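You operate a simulated robot arm through the tools that you are given. There is no shell and no other tool.

The job below is to be done with a simulated robot arm. You get a single attempt, and the scene is never put back.

TASK
Put things in order on the top of the green table. At the end: the yellow eye block stands where the red spacer stood; the red spacer from the top of the green table stands where the blue rolled strap stood; the pink float from the top of the green table stands on top of the black disc; the red weight (marked "1 kg") is on the white board; the blue rolled strap from the top of the green table stands where the pink float stood; whatever was shut is shut again. Leave all else as you found it, and nothing knocked over. Set down upright: red weight.

It is judged by the outcome, as a careful person would: the job done as asked, and still so three seconds after it is handed in. It fails if anything else is knocked over, pushed out of place, dropped, spilled or broken.

THE ROBOT
A 6-joint arm with a two-finger gripper, fixed in place. Base frame: the origin is at the foot of the arm, x ahead of it, y to its left, z up; the work surface is at about z = 0. Units: m, rad, N and s.
With the tool pointing down near the work surface it reaches from about 0.24 to 0.62 m from the base axis. Its first joint turns from -1.152 to 1.152 rad. Payload 1.37 kg.
The TCP is the grasp point between the finger pads, 0.022 m short of the fingertips. In the tool frame z runs along the fingers and y along their closing line. The gripper opens to 0.092 m; its body begins 0.065 m behind the TCP.
Orientation is that of the tool frame in the base frame, as [roll, pitch, yaw] about the fixed x, y, z axes, in that order (R = Rz(yaw) Ry(pitch) Rx(roll)). With the fingers straight down and closing along the base's y, the tool's x points along the base's -x, its y along +y and its z along -z.

THE INTERFACE
- The arm moves only by the tool move_arm. Its argument "rows" is text: rows parted by semicolons, each of 7 numbers parted by spaces: the shift along the base's x, y, z in m, then the turn, a rotation vector about the base's x, y, z in rad, then the finger opening in m, from 0 to 0.092. In form: x y z ax ay az grip; .... A call has 1 to 20 rows; each row is the pose to reach, as a shift and turn from the pose commanded when the call began. Rows are played at 5 a second. More than 0.05 m and 0.15 rad between two rows, or a gripper value outside its range, and nothing of the call is played. Where a pose cannot be reached the arm comes as near as it can. A force on the tool above 40 N (or 10 N above the force at the start of the call, whichever is more), or a blocked arm, ends the call early, and 0.2 s more pass. Each finger travels about 0.0599 m/s and halts on what it meets, pressing with about 22 N; the grip force reading is that of the motor and also rises with nothing between the fingers. The clock runs only during rows and for 0.2 s after the last one: add rows that repeat a pose to give the fingers time. It gives the time, the measured TCP pose, the force on the tool (base axes), the opening and the grip force at its end, in the units of the frame above (readings bear some noise), with the torque about the TCP (base axes, N m) and any sound that the robot's microphone picked up.
- Cameras (640 x 400 px; columns grow to the right, rows downward): "scene" is fixed at [0.0378, -0.4421, 0.5665]; the picture's right is [0.70, -0.72, 0.00], its down [-0.52, -0.51, -0.68] and it looks along [0.49, 0.48, -0.73] (base axes); focal length 234 px, centre (320, 200). "wrist" rides on the gripper at [0.071, 0.019, -0.102] in the tool frame; the picture's right is [-0.26, 0.96, 0.00], its down [-0.75, -0.20, -0.63] and it looks along [-0.60, -0.16, 0.78] (tool axes); focal length 280 px, centre (320, 200). There is no depth. A picture from a camera that has moved, and an enlarged one, comes with that camera's place and axes in the base frame and with its lens.
- capture(camera): a new picture of that camera. The clock stands still meanwhile.
- zoom(camera, box): a new picture of the part [left, top, right, bottom] of that camera's present view, enlarged. The clock stands still meanwhile.
- close_job(): hands the job in; it is judged then, once.

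Places have to be worked out from the pictures, the camera data and where the tool is seen. Open the gripper and draw the arm clear of the work before you hand the job in, unless the task says otherwise.

The tools are called after "Call:" as a command line: name --argument value ..., lists and objects as JSON in quotes. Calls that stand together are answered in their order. move_arm: Moves the arm, as the interface text tells. Its arguments: {"type":"object","properties":{"rows":{"type":"string"}},"required":["rows"]} The other tools are called the same way: capture (camera) takes a picture; zoom (camera, box) takes an enlarged picture of a part of a camera's view; close_job () hands the job in.

At the start:

```text
time_s: 0.0
eef_pos: [0.4981, -0.0259, 0.3345]
ee_rot: [3.141, 0.0, 3.141]
ft_force: [0.7, -0.2, 0.3]
moment: [0.0, 0.0, -0.02]
finger_gap: 0.0918
grip_force: 0.1
```

scene: 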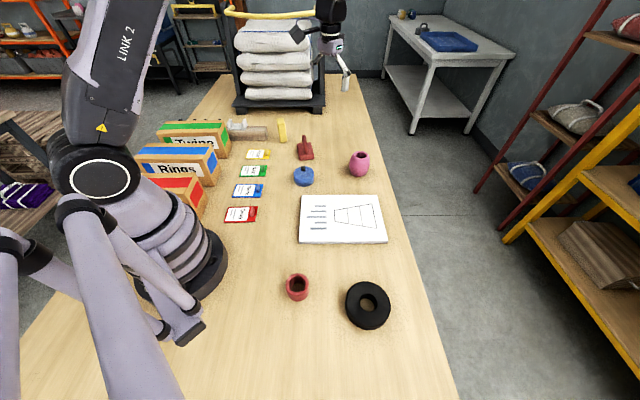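
wrist: 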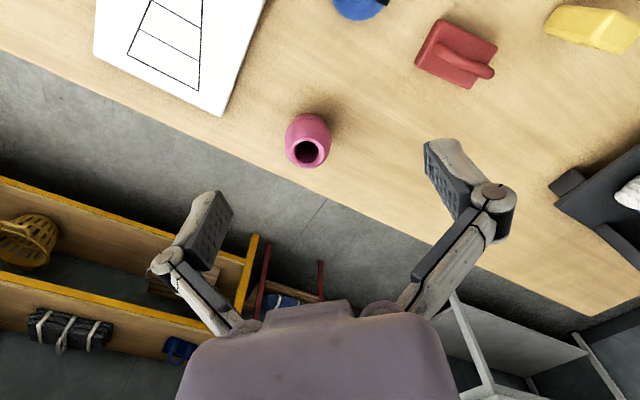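

I start by looking closer at the scene to identify each object.

Call:
zoom --camera "scene" --box '[220, 90, 420, 215]'

Call:
zoom --camera "scene" --box '[360, 0, 640, 175]'

Call:
zoom --camera "scene" --box '[120, 100, 320, 225]'

Call:
zoom --camera "scene" --box '[240, 240, 440, 365]'

```text
3.20 times, centred on (320, 152) of scene
camera zoom: at [0.0378, -0.4421, 0.5665], right [0.7, -0.72, 0.0], down [-0.52, -0.51, -0.68], along [0.49, 0.48, -0.73], focal length 748 px, centre (320, 352)
```

zoom: 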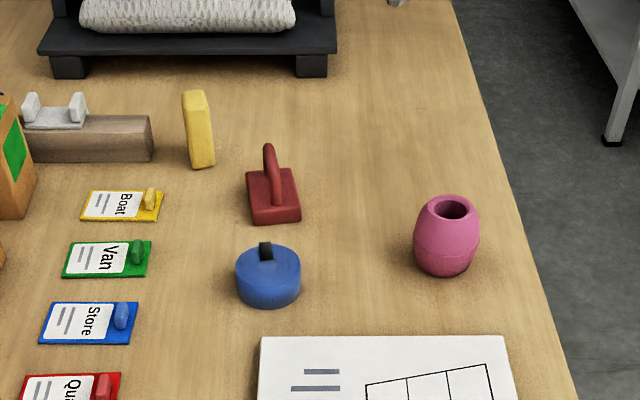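

```text
2.29 times, centred on (500, 88) of scene
camera zoom: at [0.0378, -0.4421, 0.5665], right [0.7, -0.72, 0.0], down [-0.52, -0.51, -0.68], along [0.49, 0.48, -0.73], focal length 534 px, centre (-91, 457)
```

zoom: 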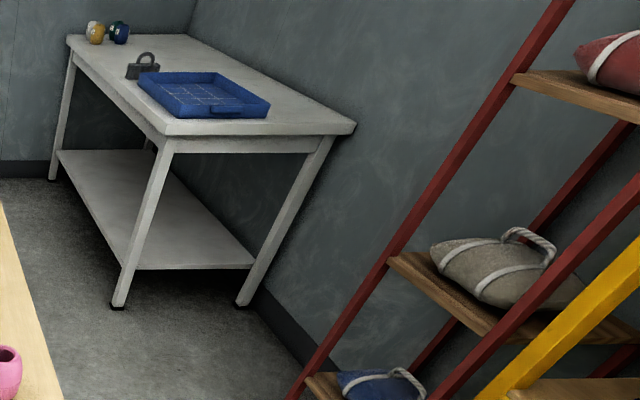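

```text
3.20 times, centred on (220, 162) of scene
camera zoom: at [0.0378, -0.4421, 0.5665], right [0.7, -0.72, 0.0], down [-0.52, -0.51, -0.68], along [0.49, 0.48, -0.73], focal length 748 px, centre (640, 320)
```

zoom: 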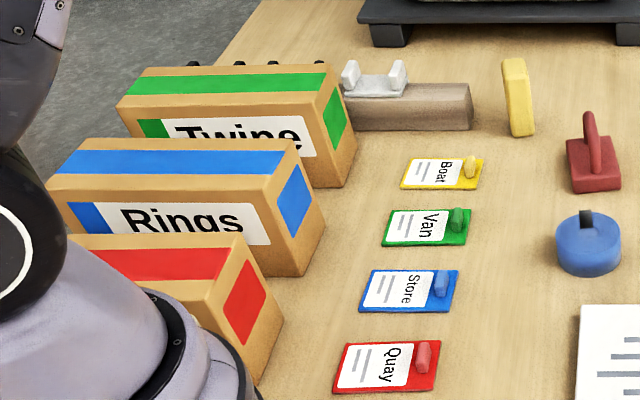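

```text
3.20 times, centred on (340, 302) of scene
camera zoom: at [0.0378, -0.4421, 0.5665], right [0.7, -0.72, 0.0], down [-0.52, -0.51, -0.68], along [0.49, 0.48, -0.73], focal length 748 px, centre (256, -128)
```

zoom: 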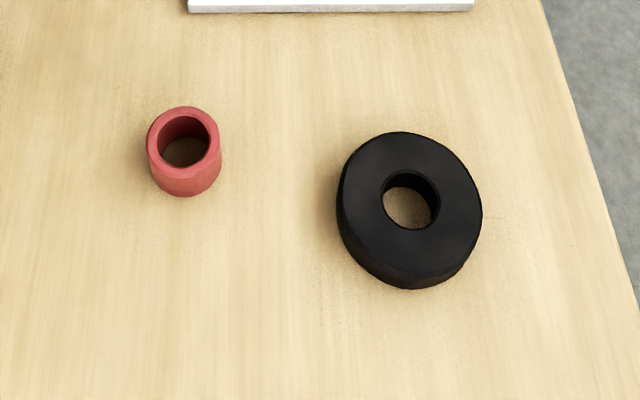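

The table shows a pink float, blue strap, red block with handle, yellow block, red ring (spacer), black disc and white board. I look closer with the wrist camera to identify the marks.

Call:
zoom --camera "wrist" --box '[400, 0, 640, 150]'

Call:
zoom --camera "scene" --box '[260, 110, 340, 160]'

Call:
zoom --camera "scene" --box '[0, 0, 240, 150]'

Call:
zoom --camera "scene" --box '[200, 0, 440, 150]'

Call:
zoom --camera "scene" --box '[280, 180, 400, 255]'

```text
2.67 times, centred on (520, 75) of wrist
camera zoom: at [0.4269, -0.0079, 0.4364], right [0.26, 0.96, 0.0], down [0.75, -0.2, 0.63], along [0.6, -0.16, -0.78], focal length 748 px, centre (-213, 533)
```

zoom: 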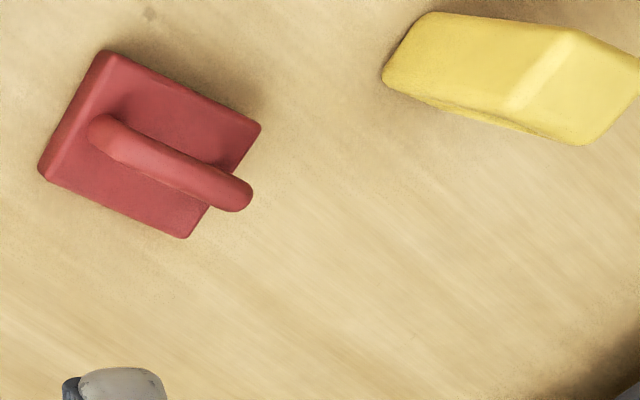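

```text
8.00 times, centred on (300, 135) of scene
camera zoom: at [0.0378, -0.4421, 0.5665], right [0.7, -0.72, 0.0], down [-0.52, -0.51, -0.68], along [0.49, 0.48, -0.73], focal length 1869 px, centre (480, 720)
```

zoom: 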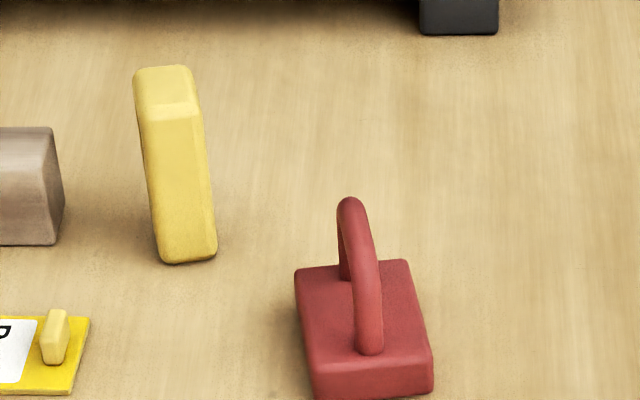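

```text
2.67 times, centred on (120, 75) of scene
camera zoom: at [0.0378, -0.4421, 0.5665], right [0.7, -0.72, 0.0], down [-0.52, -0.51, -0.68], along [0.49, 0.48, -0.73], focal length 623 px, centre (853, 533)
```

zoom: 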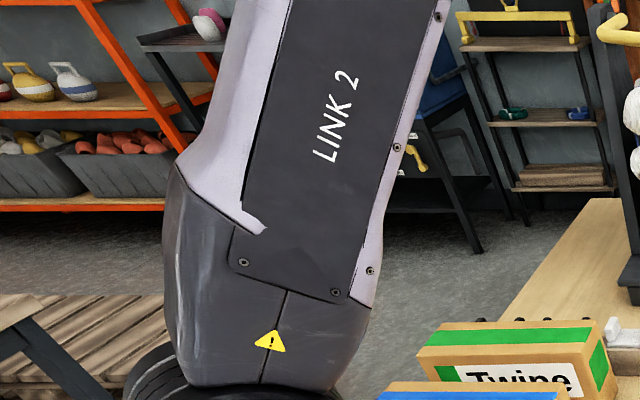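

```text
2.67 times, centred on (320, 75) of scene
camera zoom: at [0.0378, -0.4421, 0.5665], right [0.7, -0.72, 0.0], down [-0.52, -0.51, -0.68], along [0.49, 0.48, -0.73], focal length 623 px, centre (320, 533)
```

zoom: 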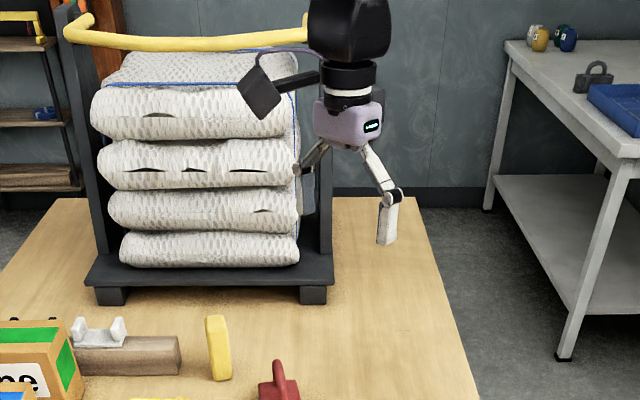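

```text
5.33 times, centred on (340, 218) of scene
camera zoom: at [0.0378, -0.4421, 0.5665], right [0.7, -0.72, 0.0], down [-0.52, -0.51, -0.68], along [0.49, 0.48, -0.73], focal length 1246 px, centre (213, 107)
```

zoom: 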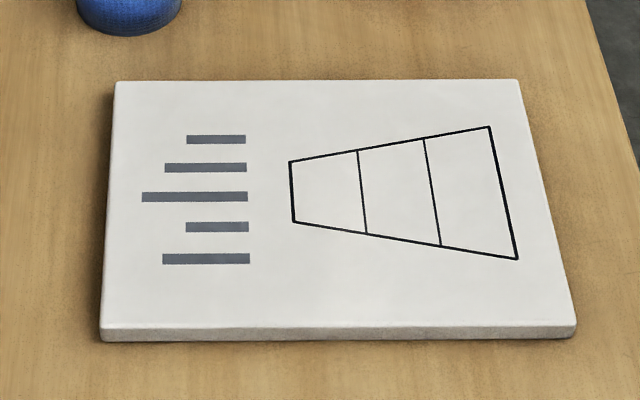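

The red block with the handle is likely the weight, and the yellow slab the eye block; I need a closer view of their sides. I move the arm so the wrist camera looks at both from lower down.

Call:
move_arm --rows "-0.01 0.025 -0.02 0 0 0 0.09; -0.02 0.05 -0.04 0 0 0 0.09; -0.03 0.08 -0.06 0 0 0 0.09; -0.04 0.11 -0.08 0 0 0 0.09; -0.05 0.14 -0.10 0 0 0 0.09; -0.06 0.17 -0.12 0 0 0 0.09"

Call:
capture --camera "wrist"

Call:
capture --camera "scene"

```text
time_s: 1.4
eef_pos: [0.4357, 0.1443, 0.2177]
ee_rot: [3.14, 0.002, 3.14]
ft_force: [0.1, 1.0, -0.6]
moment: [0.01, 0.0, 0.02]
finger_gap: 0.09
grip_force: 0.1
```

```text
taken
camera wrist: at [0.3651, 0.1622, 0.3198], right [0.26, 0.96, 0.0], down [0.75, -0.21, 0.63], along [0.6, -0.16, -0.78], focal length 280 px, centre (320, 200)
```

wrist: 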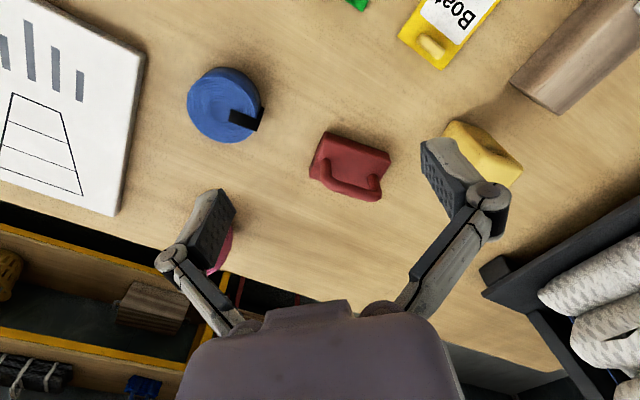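

```text
taken
```

scene: 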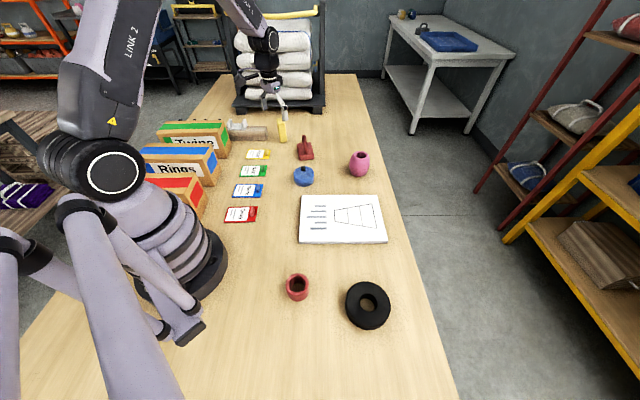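

The wrist view shows the weight and slab from above. I tilt the camera toward the horizontal for a view of their side faces.

Call:
move_arm --rows "-0.02 0.01 0 0 -0.13 0 0.09; -0.04 0.02 0 0 -0.26 0 0.09; -0.06 0.03 0 0 -0.39 0 0.09; -0.08 0.04 0 0 -0.5 0 0.09; -0.08 0.04 0 0 -0.5 0 0.09"

Call:
capture --camera "wrist"

```text
time_s: 2.6
eef_pos: [0.3576, 0.184, 0.215]
ee_rot: [-3.141, 0.498, -3.141]
ft_force: [-0.2, 0.2, -0.3]
moment: [-0.06, -0.02, -0.02]
finger_gap: 0.0898
grip_force: 0.1
out of reach, approached as far as the arm can: row 3, 4
```

```text
taken
camera wrist: at [0.247, 0.2025, 0.2707], right [0.23, 0.97, 0.12], down [0.36, -0.2, 0.91], along [0.9, -0.16, -0.4], focal length 280 px, centre (320, 200)
```

wrist: 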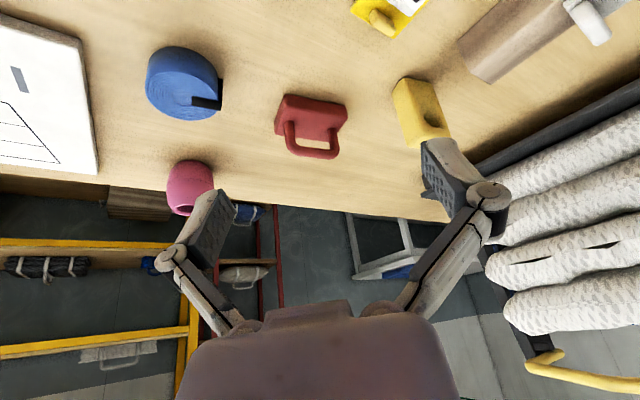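

Call:
zoom --camera "wrist" --box '[260, 60, 460, 185]'

Call:
zoom --camera "wrist" --box '[130, 30, 290, 130]'

```text
3.20 times, centred on (360, 122) of wrist
camera zoom: at [0.247, 0.2025, 0.2707], right [0.23, 0.97, 0.12], down [0.36, -0.2, 0.91], along [0.9, -0.16, -0.4], focal length 897 px, centre (192, 448)
```

zoom: 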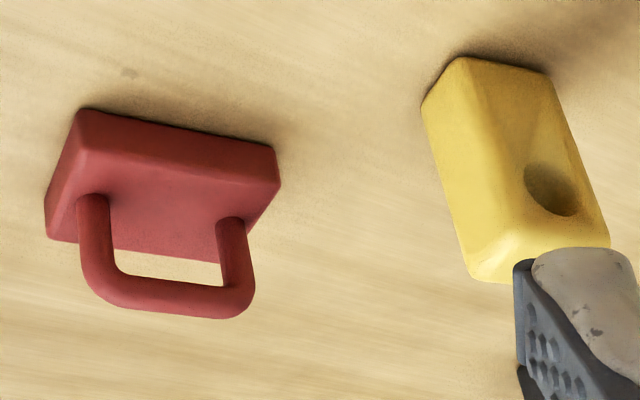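

```text
4.00 times, centred on (210, 80) of wrist
camera zoom: at [0.247, 0.2025, 0.2707], right [0.23, 0.97, 0.12], down [0.36, -0.2, 0.91], along [0.9, -0.16, -0.4], focal length 1122 px, centre (760, 680)
```

zoom: 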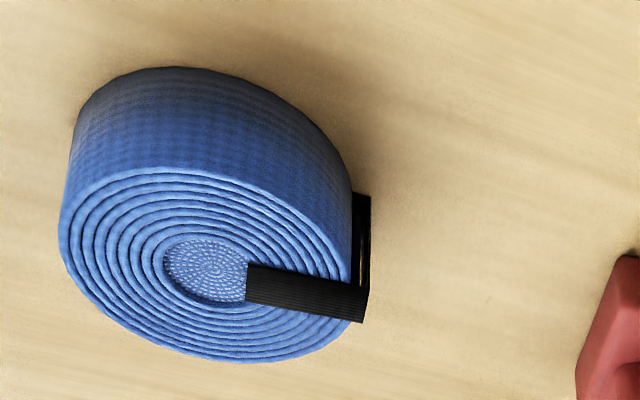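

The yellow block has an eye hole, so it is the eye block. The red weight shows no "1 kg" mark on this side, so I'll go vertical again and survey the boxes and other sides.

Call:
move_arm --rows "0 -0.01 0.03 0 0.125 0 0.09; 0 -0.02 0.06 0 0.25 0 0.09; 0 -0.03 0.09 0 0.375 0 0.09; 0 -0.03 0.11 0 0.5 0 0.09; 0 -0.03 0.11 0 0.5 0 0.09"

Call:
move_arm --rows "0 0 0.01 0 0 0.14 0.09; 0 0 0.01 0 0 0.28 0.09; 0 0 0.01 0 0 0.42 0.09; 0 0 0.01 0 0 0.56 0.09; 0 0 0.01 0 0 0.70 0.09; 0 0 0.01 0 0 0.84 0.09; 0 0 0.01 0 0 0.98 0.09; 0 0 0.01 0 0 1.12 0.09; 0 0 0.01 0 0 1.26 0.09; 0 0 0.01 0 0 1.40 0.09; 0 0 0.01 0 0 1.54 0.09; 0 0 0.01 0 0 1.68 0.09"

Call:
capture --camera "wrist"

```text
time_s: 3.8
eef_pos: [0.3583, 0.1565, 0.3264]
ee_rot: [-3.141, -0.002, 3.141]
ft_force: [-0.4, 0.1, -0.1]
moment: [0.01, 0.03, 0.02]
finger_gap: 0.0901
grip_force: 0.0
```

```text
time_s: 6.4
eef_pos: [0.358, 0.1542, 0.3353]
ee_rot: [3.141, 0.001, -1.459]
ft_force: [-0.4, 1.0, -0.3]
moment: [-0.02, 0.03, 0.0]
finger_gap: 0.0899
grip_force: 0.0
```

```text
taken
camera wrist: at [0.3468, 0.0805, 0.4361], right [-0.99, 0.15, 0.0], down [0.12, 0.77, 0.63], along [0.1, 0.62, -0.78], focal length 280 px, centre (320, 200)
```

wrist: 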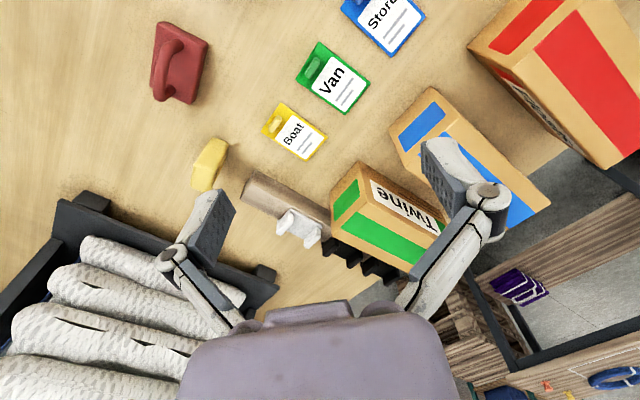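

Looking toward the boxes; zooming for details of what's near them.

Call:
zoom --camera "wrist" --box '[220, 60, 480, 290]'

Call:
zoom --camera "wrist" --box '[420, 0, 640, 140]'

Call:
zoom --camera "wrist" --box '[120, 0, 260, 200]'

Call:
zoom --camera "wrist" --box '[440, 250, 640, 400]'

```text
1.74 times, centred on (350, 175) of wrist
camera zoom: at [0.3468, 0.0805, 0.4361], right [-0.99, 0.15, 0.0], down [0.12, 0.77, 0.63], along [0.1, 0.62, -0.78], focal length 488 px, centre (268, 244)
```

zoom: 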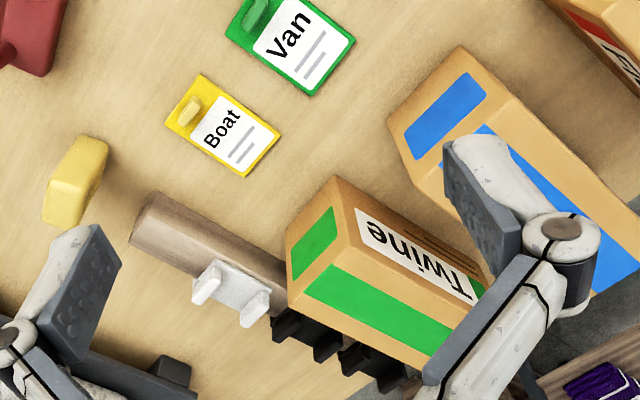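

```text
2.86 times, centred on (530, 70) of wrist
camera zoom: at [0.3468, 0.0805, 0.4361], right [-0.99, 0.15, 0.0], down [0.12, 0.77, 0.63], along [0.1, 0.62, -0.78], focal length 801 px, centre (-280, 571)
```

zoom: 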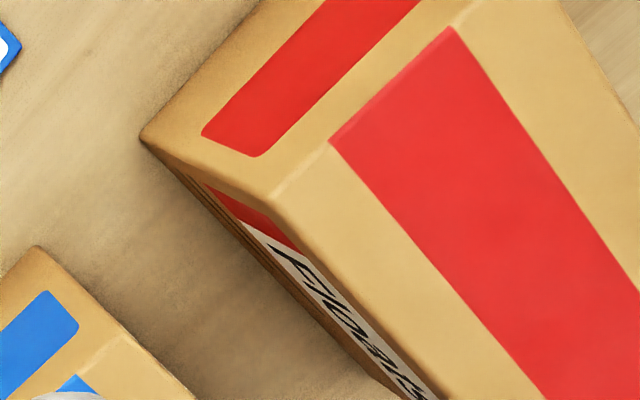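

```text
2.00 times, centred on (190, 100) of wrist
camera zoom: at [0.3468, 0.0805, 0.4361], right [-0.99, 0.15, 0.0], down [0.12, 0.77, 0.63], along [0.1, 0.62, -0.78], focal length 561 px, centre (580, 400)
```

zoom: 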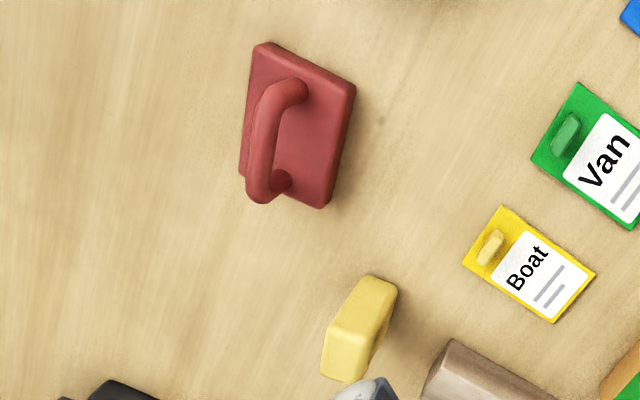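

```text
2.67 times, centred on (540, 325) of wrist
camera zoom: at [0.3468, 0.0805, 0.4361], right [-0.99, 0.15, 0.0], down [0.12, 0.77, 0.63], along [0.1, 0.62, -0.78], focal length 748 px, centre (-267, -133)
```

zoom: 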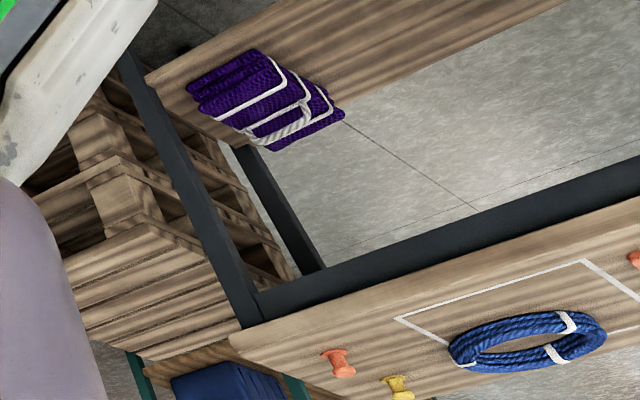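

Only three sealed cartons (Twine, Rings, Floats) and tags are there; nothing needs opening. I move to a vantage over the weight and eye block with the standard yaw to measure them precisely.

Call:
move_arm --rows "0.005 0.01 -0.003 0 0 -0.14 0.09; 0.01 0.02 -0.006 0 0 -0.28 0.09; 0.015 0.03 -0.009 0 0 -0.42 0.09; 0.02 0.04 -0.012 0 0 -0.56 0.09; 0.025 0.05 -0.015 0 0 -0.70 0.09; 0.03 0.06 -0.018 0 0 -0.84 0.09; 0.035 0.07 -0.021 0 0 -0.98 0.09; 0.04 0.08 -0.024 0 0 -1.12 0.09; 0.045 0.09 -0.027 0 0 -1.26 0.09; 0.05 0.10 -0.03 0 0 -1.40 0.09; 0.055 0.11 -0.033 0 0 -1.54 0.09; 0.062 0.116 -0.035 0 0 -1.68 0.09; 0.062 0.116 -0.035 0 0 -1.68 0.09"

Call:
capture --camera "wrist"

Call:
zoom --camera "wrist" --box '[220, 80, 440, 220]'

```text
time_s: 9.2
eef_pos: [0.4194, 0.2704, 0.2988]
ee_rot: [-3.141, -0.001, 3.139]
ft_force: [-0.7, 0.4, 0.8]
moment: [-0.01, 0.01, 0.02]
finger_gap: 0.0898
grip_force: 0.0
```

```text
taken
camera wrist: at [0.349, 0.2886, 0.4006], right [0.26, 0.96, 0.0], down [0.75, -0.21, 0.63], along [0.6, -0.17, -0.78], focal length 280 px, centre (320, 200)
```

wrist: 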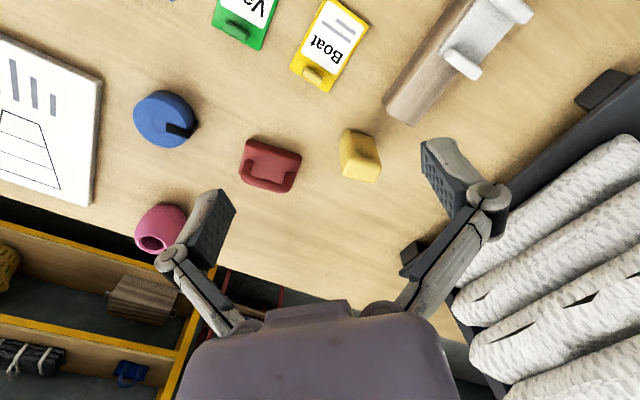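

```text
2.86 times, centred on (330, 150) of wrist
camera zoom: at [0.349, 0.2886, 0.4006], right [0.26, 0.96, 0.0], down [0.75, -0.21, 0.63], along [0.6, -0.17, -0.78], focal length 801 px, centre (291, 343)
```

zoom: 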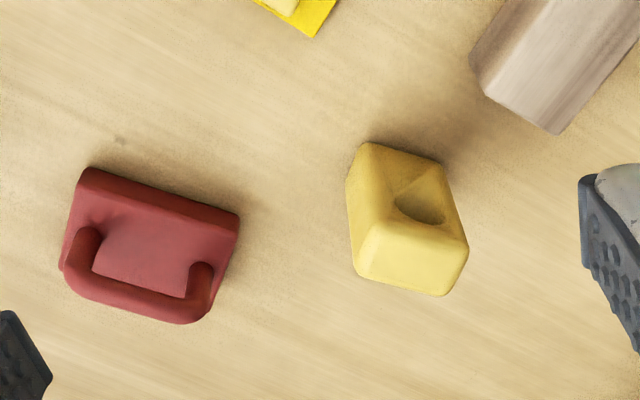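

Yellow block: bottom centre ≈ (0.558, 0.291), slab running along ~57°; weight: centre ≈ (0.563, 0.146), handle bar along ~56° at z≈0.06. Next I view the float and the strap from above.

Call:
move_arm --rows "0.004 -0.043 -0.003 0 0 0 0.09; 0.008 -0.086 -0.006 0 0 0 0.09; 0.012 -0.129 -0.009 0 0 0 0.09; 0.016 -0.172 -0.012 0 0 0 0.09; 0.02 -0.215 -0.015 0 0 0 0.09; 0.025 -0.258 -0.018 0 0 0 0.09; 0.03 -0.30 -0.02 0 0 0 0.09; 0.03 -0.30 -0.02 0 0 0 0.09"

Call:
capture --camera "wrist"

Call:
zoom --camera "wrist" --box '[240, 120, 400, 220]'

Call:
zoom --camera "wrist" --box '[300, 0, 460, 100]'

```text
time_s: 11.0
eef_pos: [0.4495, -0.0276, 0.277]
ee_rot: [3.14, 0.0, 3.14]
ft_force: [0.0, -0.8, 1.6]
moment: [-0.04, 0.02, -0.01]
finger_gap: 0.09
grip_force: 0.0
```

```text
taken
camera wrist: at [0.3788, -0.0102, 0.3785], right [0.26, 0.97, 0.0], down [0.75, -0.2, 0.63], along [0.6, -0.16, -0.78], focal length 280 px, centre (320, 200)
```

wrist: 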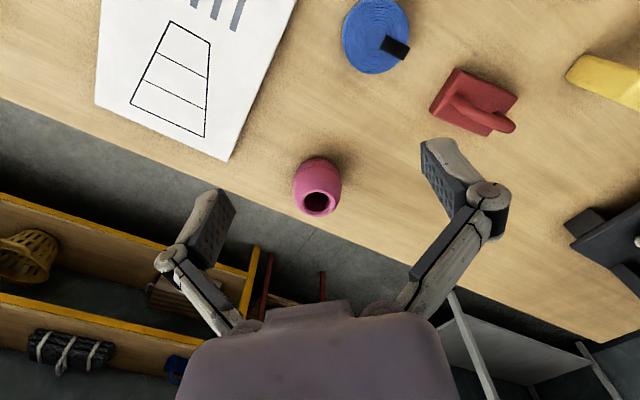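

```text
4.00 times, centred on (320, 170) of wrist
camera zoom: at [0.3788, -0.0102, 0.3785], right [0.26, 0.97, 0.0], down [0.75, -0.2, 0.63], along [0.6, -0.16, -0.78], focal length 1122 px, centre (320, 320)
```

zoom: 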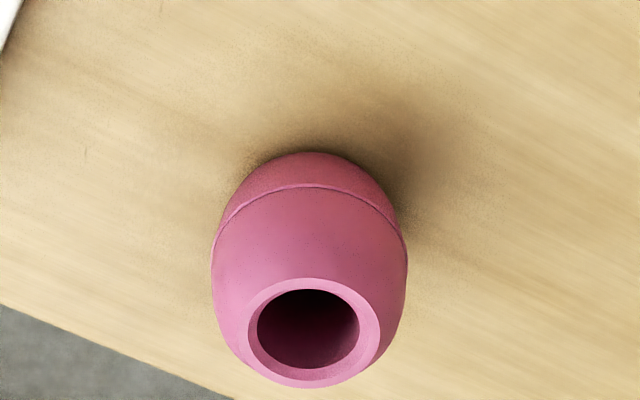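

```text
4.00 times, centred on (380, 50) of wrist
camera zoom: at [0.3788, -0.0102, 0.3785], right [0.26, 0.97, 0.0], down [0.75, -0.2, 0.63], along [0.6, -0.16, -0.78], focal length 1122 px, centre (80, 800)
```

zoom: 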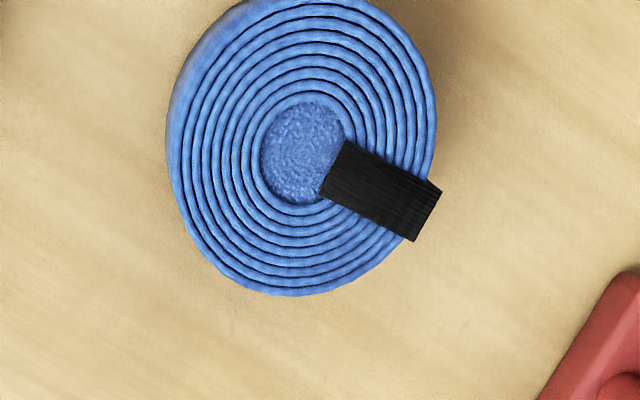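

Float: centre ≈ (0.611, −0.076), height ≈ 0.083, width ≈ 0.072. Strap: centre ≈ (0.445, 0.034), height ≈ 0.036, tab at ~53°. Now I view the spacer, disc and board.

Call:
move_arm --rows "-0.0287 -0.0215 0 0 0 -0.125 0.09; -0.0574 -0.043 0 0 0 -0.25 0.09; -0.0861 -0.0645 0 0 0 -0.375 0.09; -0.1148 -0.086 0 0 0 -0.5 0.09; -0.1435 -0.1075 0 0 0 -0.625 0.09; -0.1722 -0.129 0 0 0 -0.75 0.09; -0.2009 -0.1505 0 0 0 -0.875 0.09; -0.2296 -0.172 0.003 0 0 -1.0 0.09; -0.2296 -0.172 0.003 0 0 -1.0 0.09"

Call:
capture --camera "wrist"

Call:
zoom --camera "wrist" --box '[200, 20, 360, 120]'

Call:
zoom --camera "wrist" --box '[220, 130, 380, 230]'

```text
time_s: 13.0
eef_pos: [0.2192, -0.2026, 0.2829]
ee_rot: [3.141, 0.0, 2.141]
ft_force: [0.7, -0.2, -0.1]
moment: [0.01, 0.03, -0.01]
finger_gap: 0.0902
grip_force: 0.0
```

```text
taken
camera wrist: at [0.1966, -0.1339, 0.3836], right [0.95, 0.3, 0.0], down [0.23, -0.74, 0.63], along [0.19, -0.6, -0.78], focal length 280 px, centre (320, 200)
```

wrist: 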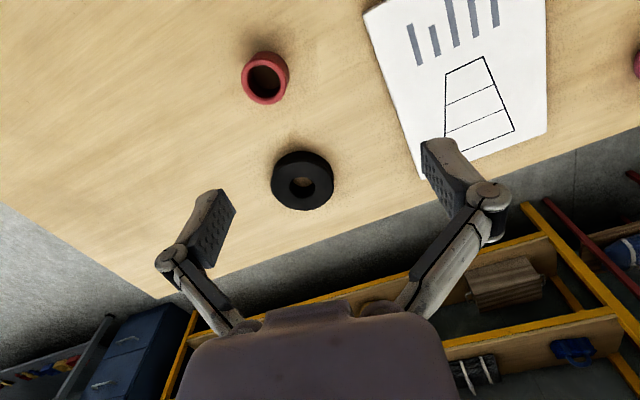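

```text
4.00 times, centred on (280, 70) of wrist
camera zoom: at [0.1966, -0.1339, 0.3836], right [0.95, 0.3, 0.0], down [0.23, -0.74, 0.63], along [0.19, -0.6, -0.78], focal length 1122 px, centre (480, 720)
```

zoom: 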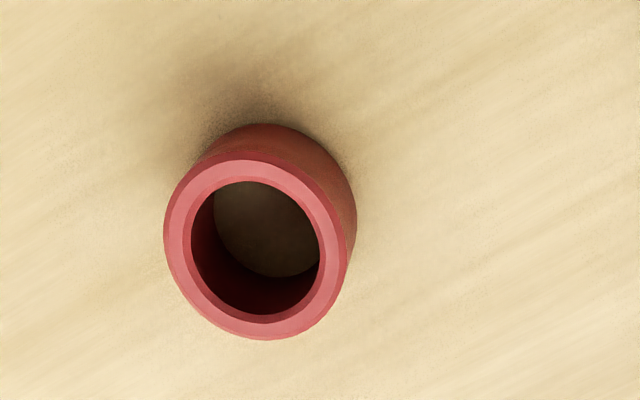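

```text
4.00 times, centred on (300, 180) of wrist
camera zoom: at [0.1966, -0.1339, 0.3836], right [0.95, 0.3, 0.0], down [0.23, -0.74, 0.63], along [0.19, -0.6, -0.78], focal length 1122 px, centre (400, 280)
```

zoom: 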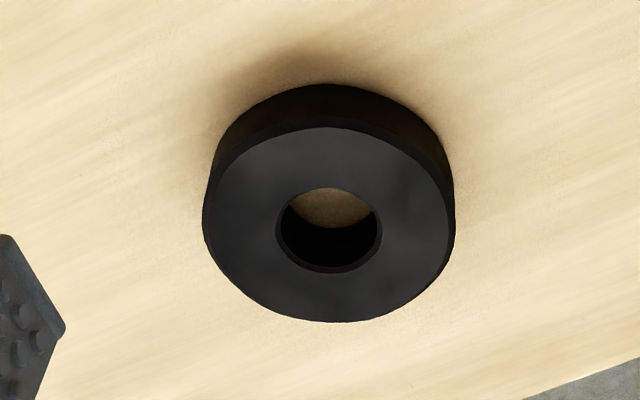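

Spacer centre ≈ (0.164, −0.248), height ≈ 0.038; disc centre ≈ (0.2495, −0.390), top ≈ 0.026; board centre ≈ (0.408, −0.174). I start with the pink float: move above it with the gripper open.

Call:
move_arm --rows "0.039 0.0126 -0.005 0 0 0.1 0.092; 0.078 0.0252 -0.010 0 0 0.2 0.092; 0.117 0.0378 -0.015 0 0 0.3 0.092; 0.156 0.0504 -0.020 0 0 0.4 0.092; 0.195 0.063 -0.03 0 0 0.5 0.092; 0.234 0.0755 -0.04 0 0 0.6 0.092; 0.273 0.0881 -0.05 0 0 0.7 0.092; 0.312 0.1007 -0.06 0 0 0.8 0.092; 0.351 0.1133 -0.07 0 0 0.9 0.092; 0.3905 0.1259 -0.0825 0 0 1.0 0.092; 0.3905 0.1259 -0.0825 0 0 1.0 0.092"

Call:
capture --camera "wrist"

Call:
capture --camera "scene"

```text
time_s: 15.4
eef_pos: [0.6124, -0.0764, 0.1958]
ee_rot: [-3.141, -0.002, -3.14]
ft_force: [0.1, 0.2, -0.9]
moment: [-0.01, 0.05, -0.03]
finger_gap: 0.0921
grip_force: 0.1
```

```text
taken
camera wrist: at [0.5412, -0.0578, 0.2979], right [0.26, 0.97, 0.0], down [0.75, -0.2, 0.62], along [0.6, -0.16, -0.78], focal length 280 px, centre (320, 200)
```

wrist: 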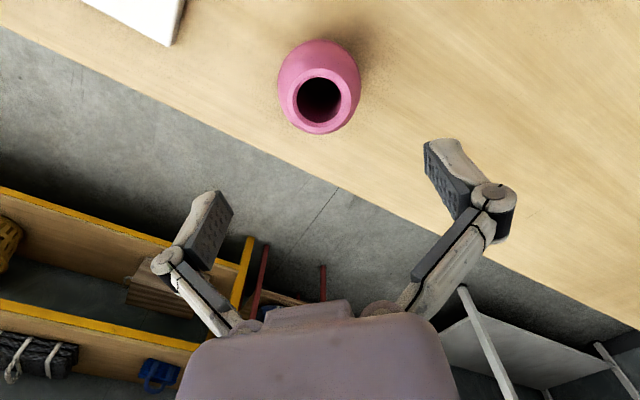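

```text
taken
```

scene: 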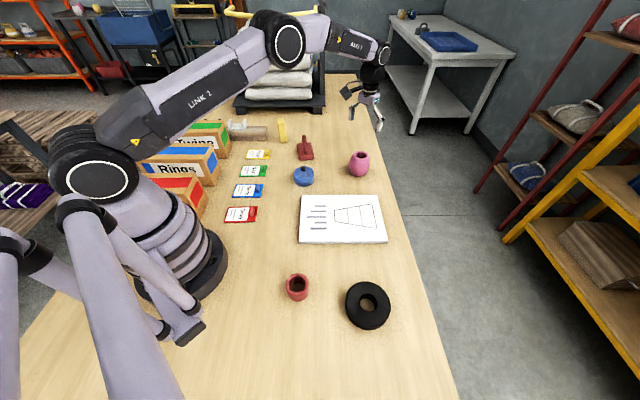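

The float's rim projects right beneath the TCP at (0.613, −0.076). I descend to its belly height (z≈0.045).

Call:
move_arm --rows "0.001 0 -0.03 0 0 0 0.092; 0.001 0 -0.06 0 0 0 0.092; 0.001 0 -0.09 0 0 0 0.092; 0.001 0 -0.115 0 0 0 0.092; 0.001 0 -0.135 0 0 0 0.092; 0.001 0 -0.155 0 0 0 0.092; 0.001 0 -0.155 0 0 0 0.092"

Call:
capture --camera "wrist"

Call:
zoom --camera "scene" --box '[300, 90, 420, 190]'

```text
time_s: 17.0
eef_pos: [0.6099, -0.0777, 0.0449]
ee_rot: [3.14, 0.0, 3.14]
ft_force: [0.8, 0.1, 1.2]
moment: [-0.01, -0.03, 0.04]
finger_gap: 0.0919
grip_force: 0.1
```

```text
taken
camera wrist: at [0.5392, -0.0592, 0.1456], right [0.26, 0.96, 0.0], down [0.75, -0.2, 0.63], along [0.6, -0.16, -0.78], focal length 280 px, centre (320, 200)
```

wrist: 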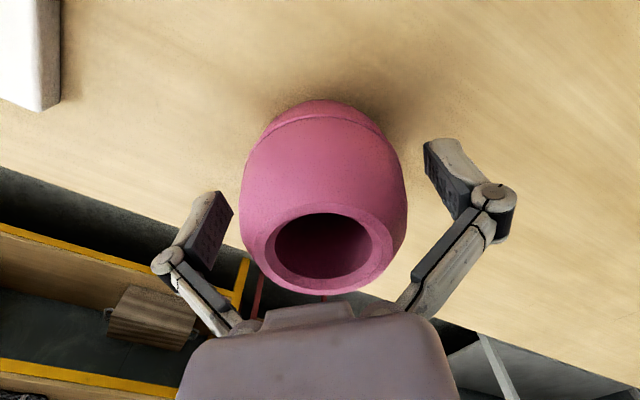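

```text
4.00 times, centred on (360, 140) of scene
camera zoom: at [0.0378, -0.4421, 0.5665], right [0.7, -0.72, 0.0], down [-0.52, -0.51, -0.68], along [0.49, 0.48, -0.73], focal length 934 px, centre (160, 440)
```

zoom: 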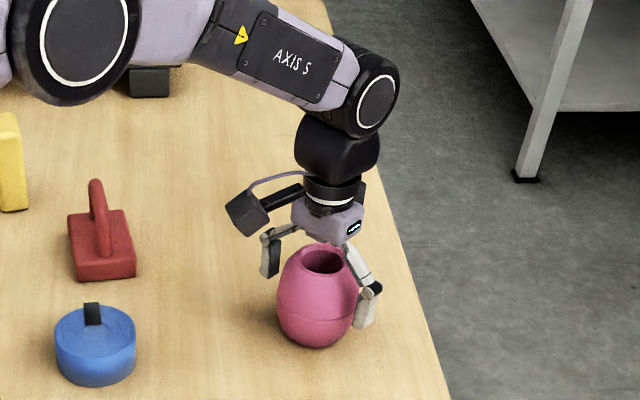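

The float sits centred between the pads; I close the fingers on it.

Call:
move_arm --rows "0 0 0 0 0 0 0.08; 0 0 0 0 0 0 0.07; 0 0 0 0 0 0 0.06; 0 0 0 0 0 0 0.05; 0 0 0 0 0 0 0.05"

Call:
capture --camera "wrist"

```text
time_s: 18.2
eef_pos: [0.6106, -0.0775, 0.0448]
ee_rot: [3.141, 0.001, -3.14]
ft_force: [-1.4, 1.3, 3.7]
moment: [-0.02, 0.08, -0.02]
finger_gap: 0.07
grip_force: 21.9
```

```text
taken
camera wrist: at [0.5393, -0.0591, 0.1461], right [0.26, 0.96, 0.0], down [0.75, -0.2, 0.63], along [0.6, -0.16, -0.78], focal length 280 px, centre (320, 200)
```

wrist: 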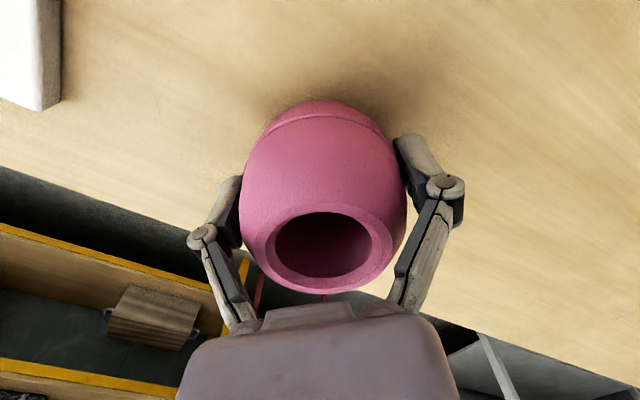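

Gripped at 0.070 m. I lift the float straight up, then check.

Call:
move_arm --rows "0 0 0.01 0 0 0 0.05; 0 0 0.03 0 0 0 0.05; 0 0 0.06 0 0 0 0.05; 0 0 0.09 0 0 0 0.05; 0 0 0.12 0 0 0 0.05; 0 0 0.12 0 0 0 0.05"

Call:
capture --camera "wrist"

```text
time_s: 19.6
eef_pos: [0.6132, -0.0772, 0.1661]
ee_rot: [3.141, 0.001, 3.139]
ft_force: [0.3, 0.0, -0.6]
moment: [-0.02, -0.01, -0.01]
finger_gap: 0.07
grip_force: 21.9
```

```text
taken
camera wrist: at [0.5423, -0.0584, 0.2676], right [0.26, 0.96, 0.0], down [0.75, -0.2, 0.63], along [0.6, -0.16, -0.78], focal length 280 px, centre (320, 200)
```

wrist: 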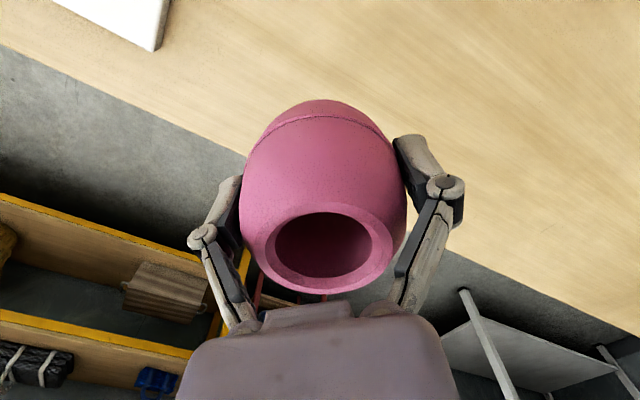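

The float is held firmly and upright. I carry it over to the disc at safe height.

Call:
move_arm --rows "-0.0302 -0.0262 0 0 0 -0.075 0.05; -0.0604 -0.0523 0 0 0 -0.15 0.05; -0.0906 -0.0785 0 0 0 -0.225 0.05; -0.1208 -0.1047 0 0 0 -0.3 0.05; -0.151 -0.1308 0 0 0 -0.375 0.05; -0.1812 -0.157 0 0 0 -0.45 0.05; -0.2115 -0.1832 0 0 0 -0.525 0.05; -0.2417 -0.2093 0 0 0 -0.6 0.05; -0.2719 -0.2355 0 0 0 -0.675 0.05; -0.3021 -0.2617 0 0 0 -0.75 0.05; -0.3323 -0.2878 0 0 0 -0.825 0.05; -0.3625 -0.314 0 0 0 -0.9 0.05; -0.3625 -0.314 0 0 0 -0.9 0.05; -0.3625 -0.314 0 0 0 -0.9 0.05"

Call:
capture --camera "wrist"

Call:
zoom --camera "scene" --box '[280, 220, 440, 340]'

```text
time_s: 22.6
eef_pos: [0.2464, -0.3907, 0.1651]
ee_rot: [-3.141, 0.0, 2.24]
ft_force: [-0.4, -1.0, -0.5]
moment: [-0.01, 0.01, 0.01]
finger_gap: 0.0699
grip_force: 21.9
```

```text
taken
camera wrist: at [0.2172, -0.3236, 0.2667], right [0.92, 0.39, 0.0], down [0.31, -0.72, 0.63], along [0.25, -0.57, -0.78], focal length 280 px, centre (320, 200)
```

wrist: 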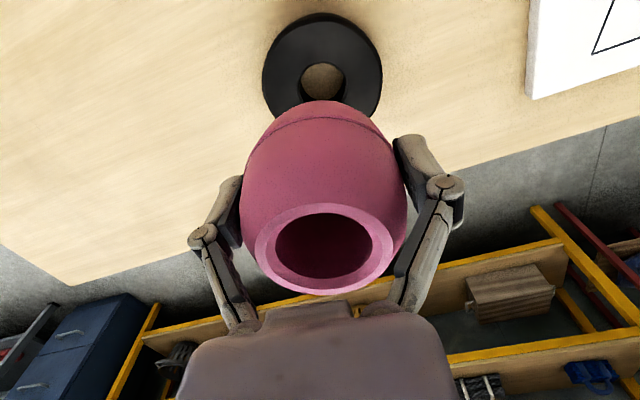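

```text
3.33 times, centred on (360, 280) of scene
camera zoom: at [0.0378, -0.4421, 0.5665], right [0.7, -0.72, 0.0], down [-0.52, -0.51, -0.68], along [0.49, 0.48, -0.73], focal length 779 px, centre (187, -67)
```

zoom: 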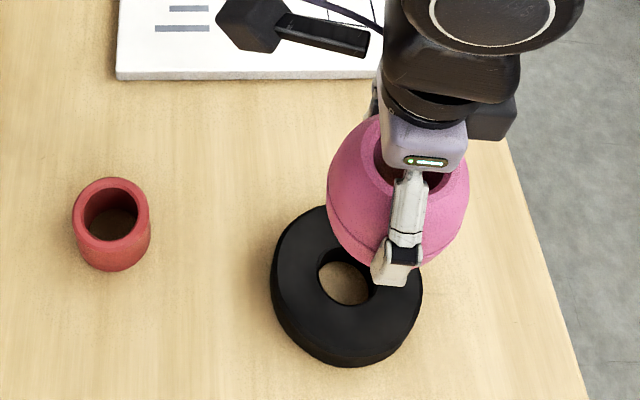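

I zoom in on the disc in this view to refine its centre before lowering.

Call:
zoom --camera "wrist" --box '[240, 0, 400, 100]'

```text
4.00 times, centred on (320, 50) of wrist
camera zoom: at [0.2172, -0.3236, 0.2667], right [0.92, 0.39, 0.0], down [0.31, -0.72, 0.63], along [0.25, -0.57, -0.78], focal length 1122 px, centre (320, 800)
```

zoom: 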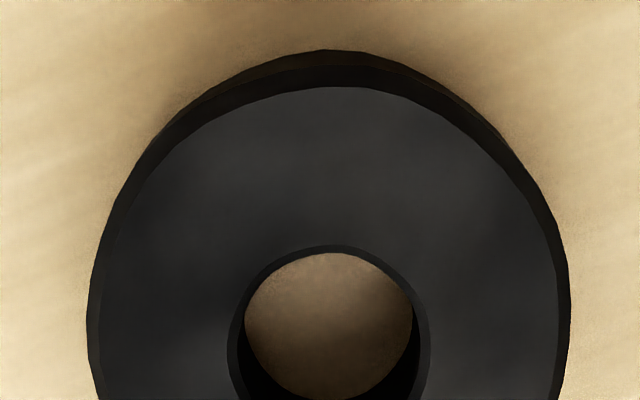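

Disc centre confirmed ≈ (0.2485, −0.390). I lower the float to just above the disc top.

Call:
move_arm --rows "-0.001 0 -0.03 0 0 0 0.05; -0.001 0 -0.06 0 0 0 0.05; -0.001 0 -0.08 0 0 0 0.05; -0.001 0 -0.087 0 0 0 0.05; -0.001 0 -0.09 0 0 0 0.05; -0.001 0 -0.09 0 0 0 0.05"

Call:
zoom --camera "scene" --box '[300, 230, 440, 340]'

Call:
capture --camera "wrist"

```text
time_s: 24.0
eef_pos: [0.2479, -0.3901, 0.0752]
ee_rot: [3.141, 0.0, 2.24]
ft_force: [0.2, -0.2, -0.6]
moment: [0.0, 0.01, 0.01]
finger_gap: 0.0705
grip_force: 21.7
```

```text
3.64 times, centred on (370, 285) of scene
camera zoom: at [0.0378, -0.4421, 0.5665], right [0.7, -0.72, 0.0], down [-0.52, -0.51, -0.68], along [0.49, 0.48, -0.73], focal length 850 px, centre (138, -109)
```

zoom: 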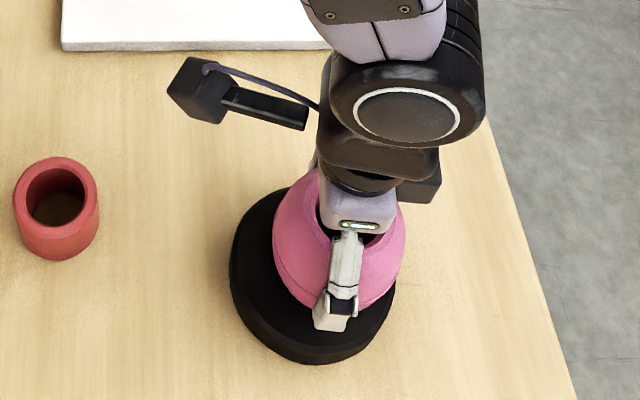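

```text
taken
camera wrist: at [0.2193, -0.3235, 0.1764], right [0.92, 0.39, 0.0], down [0.31, -0.72, 0.63], along [0.25, -0.57, -0.78], focal length 280 px, centre (320, 200)
```

wrist: 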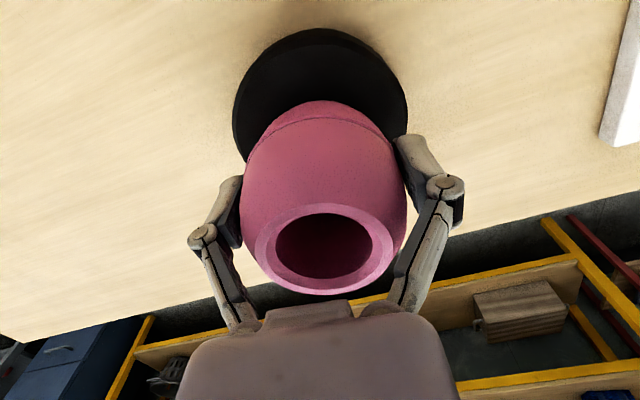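

It's centred over the disc. I lower in small steps, watching the force.

Call:
move_arm --rows "0 0 -0.001 0 0 0 0.05; 0 0 -0.002 0 0 0 0.05; 0 0 -0.003 0 0 0 0.05; 0 0 -0.003 0 0 0 0.05"

```text
time_s: 25.0
eef_pos: [0.2487, -0.3911, 0.0732]
ee_rot: [3.141, 0.003, 2.242]
ft_force: [-7.8, -2.0, 9.5]
moment: [-0.12, 0.06, -0.11]
finger_gap: 0.0702
grip_force: 22.4
```

Contact felt at ~9.5 N, with the float base on the disc. I ease up by 1 mm and open the fingers.

Call:
move_arm --rows "0 0 0.001 0 0 0 0.05; 0 0 0.001 0 0 0 0.05; 0 0 0.001 0 0 0 0.06"

Call:
move_arm --rows "0 0 0 0 0 0 0.072; 0 0 0 0 0 0 0.08; 0 0 0 0 0 0 0.092; 0 0 0 0 0 0 0.092; 0 0 0 0 0 0 0.092"

Call:
capture --camera "wrist"

Call:
zoom --camera "scene" --box '[300, 230, 440, 340]'

```text
time_s: 25.8
eef_pos: [0.2498, -0.3901, 0.0731]
ee_rot: [3.14, -0.004, 2.24]
ft_force: [-0.7, 1.2, -0.1]
moment: [0.02, 0.0, 0.01]
finger_gap: 0.07
grip_force: 22.1
```

```text
time_s: 27.0
eef_pos: [0.249, -0.3912, 0.0725]
ee_rot: [-3.14, -0.002, 2.241]
ft_force: [-0.3, 0.3, -0.8]
moment: [0.03, -0.01, 0.01]
finger_gap: 0.0918
grip_force: 0.0
```

```text
taken
camera wrist: at [0.2197, -0.3238, 0.1743], right [0.92, 0.39, 0.0], down [0.31, -0.72, 0.63], along [0.25, -0.57, -0.78], focal length 280 px, centre (320, 200)
```

wrist: 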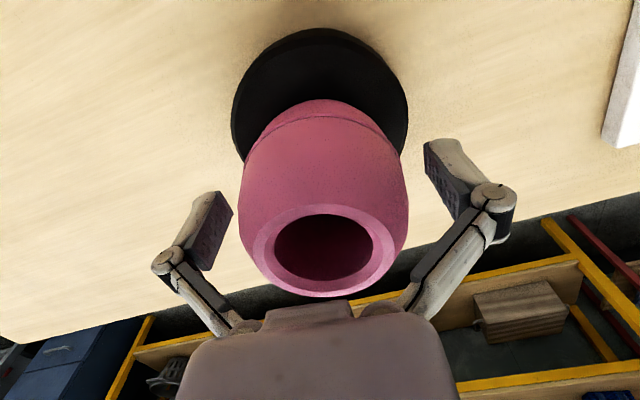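

```text
3.64 times, centred on (370, 285) of scene
camera zoom: at [0.0378, -0.4421, 0.5665], right [0.7, -0.72, 0.0], down [-0.52, -0.51, -0.68], along [0.49, 0.48, -0.73], focal length 850 px, centre (138, -109)
```

zoom: 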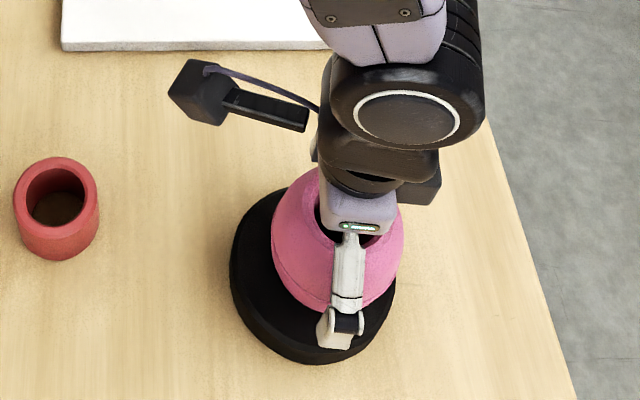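

The float stands upright on the disc. I raise straight up, then move above the strap with yaw ≈ +0.52 so the fingers avoid its tab.

Call:
move_arm --rows "0 0 0.02 0 0 0 0.092; 0 0 0.05 0 0 0 0.092; 0 0 0.09 0 0 0 0.092; 0 0 0.13 0 0 0 0.092"

Call:
move_arm --rows "0.0164 0.0353 0 0 0 0.118 0.092; 0.0328 0.0707 0 0 0 0.237 0.092; 0.0491 0.106 0 0 0 0.355 0.092; 0.0655 0.1413 0 0 0 0.473 0.092; 0.0819 0.1767 0 0 0 0.592 0.092; 0.0983 0.212 0 0 0 0.71 0.092; 0.1146 0.2473 0 0 0 0.828 0.092; 0.131 0.2827 0 0 0 0.947 0.092; 0.1474 0.318 0 0 0 1.065 0.092; 0.1638 0.3533 -0.01 0 0 1.183 0.092; 0.1801 0.3887 -0.02 0 0 1.302 0.092; 0.1965 0.424 -0.03 0 0 1.42 0.092; 0.1965 0.424 -0.03 0 0 1.42 0.092"

Call:
capture --camera "wrist"

Call:
capture --camera "scene"

```text
time_s: 28.0
eef_pos: [0.2501, -0.3873, 0.2012]
ee_rot: [3.141, 0.001, 2.241]
ft_force: [0.4, 0.5, 0.5]
moment: [-0.03, 0.01, -0.01]
finger_gap: 0.0921
grip_force: 0.2
```

```text
time_s: 30.8
eef_pos: [0.4469, 0.0324, 0.1749]
ee_rot: [3.141, 0.0, -2.62]
ft_force: [0.3, -0.8, 0.6]
moment: [-0.02, -0.01, -0.01]
finger_gap: 0.0919
grip_force: 0.2
```

```text
taken
camera wrist: at [0.3769, 0.0126, 0.2771], right [-0.25, 0.97, 0.0], down [0.75, 0.2, 0.63], along [0.6, 0.16, -0.78], focal length 280 px, centre (320, 200)
```

wrist: 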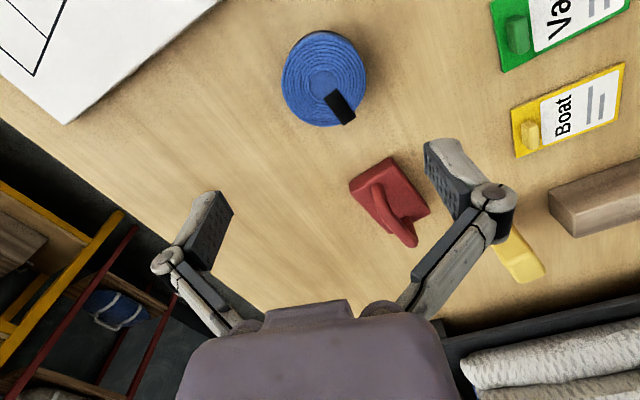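

```text
taken
```

scene: 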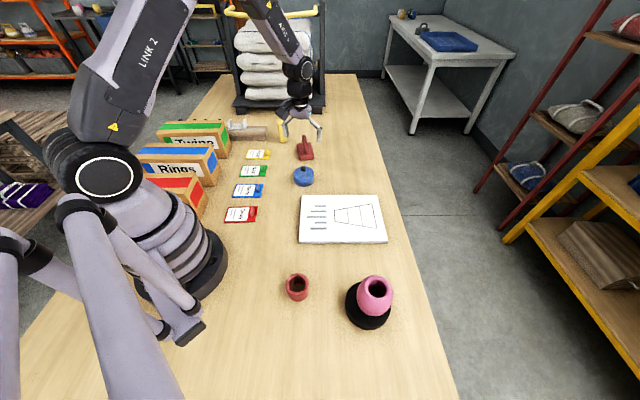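

The float rests well on the disc. I zoom on the strap to check its centre under the gripper, and on the float.

Call:
zoom --camera "wrist" --box '[240, 20, 400, 140]'

Call:
zoom --camera "scene" --box '[320, 250, 440, 340]'

```text
3.33 times, centred on (320, 80) of wrist
camera zoom: at [0.3769, 0.0126, 0.2771], right [-0.25, 0.97, 0.0], down [0.75, 0.2, 0.63], along [0.6, 0.16, -0.78], focal length 935 px, centre (320, 600)
```

zoom: 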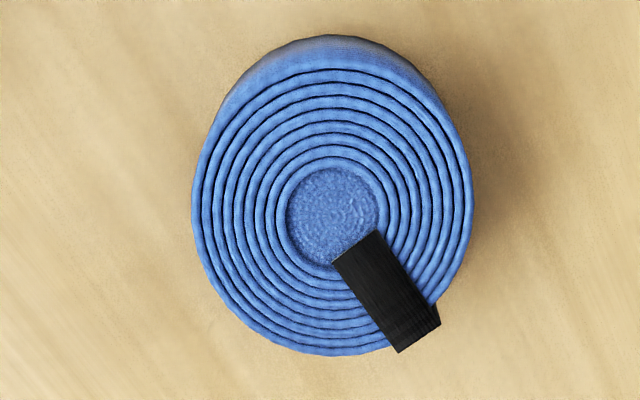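

```text
4.44 times, centred on (380, 295) of scene
camera zoom: at [0.0378, -0.4421, 0.5665], right [0.7, -0.72, 0.0], down [-0.52, -0.51, -0.68], along [0.49, 0.48, -0.73], focal length 1038 px, centre (53, -222)
```

zoom: 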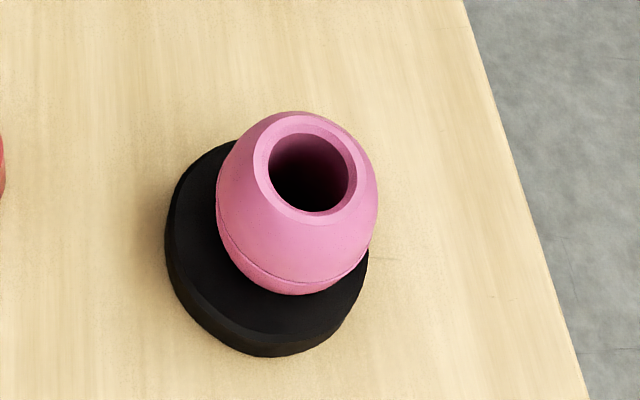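

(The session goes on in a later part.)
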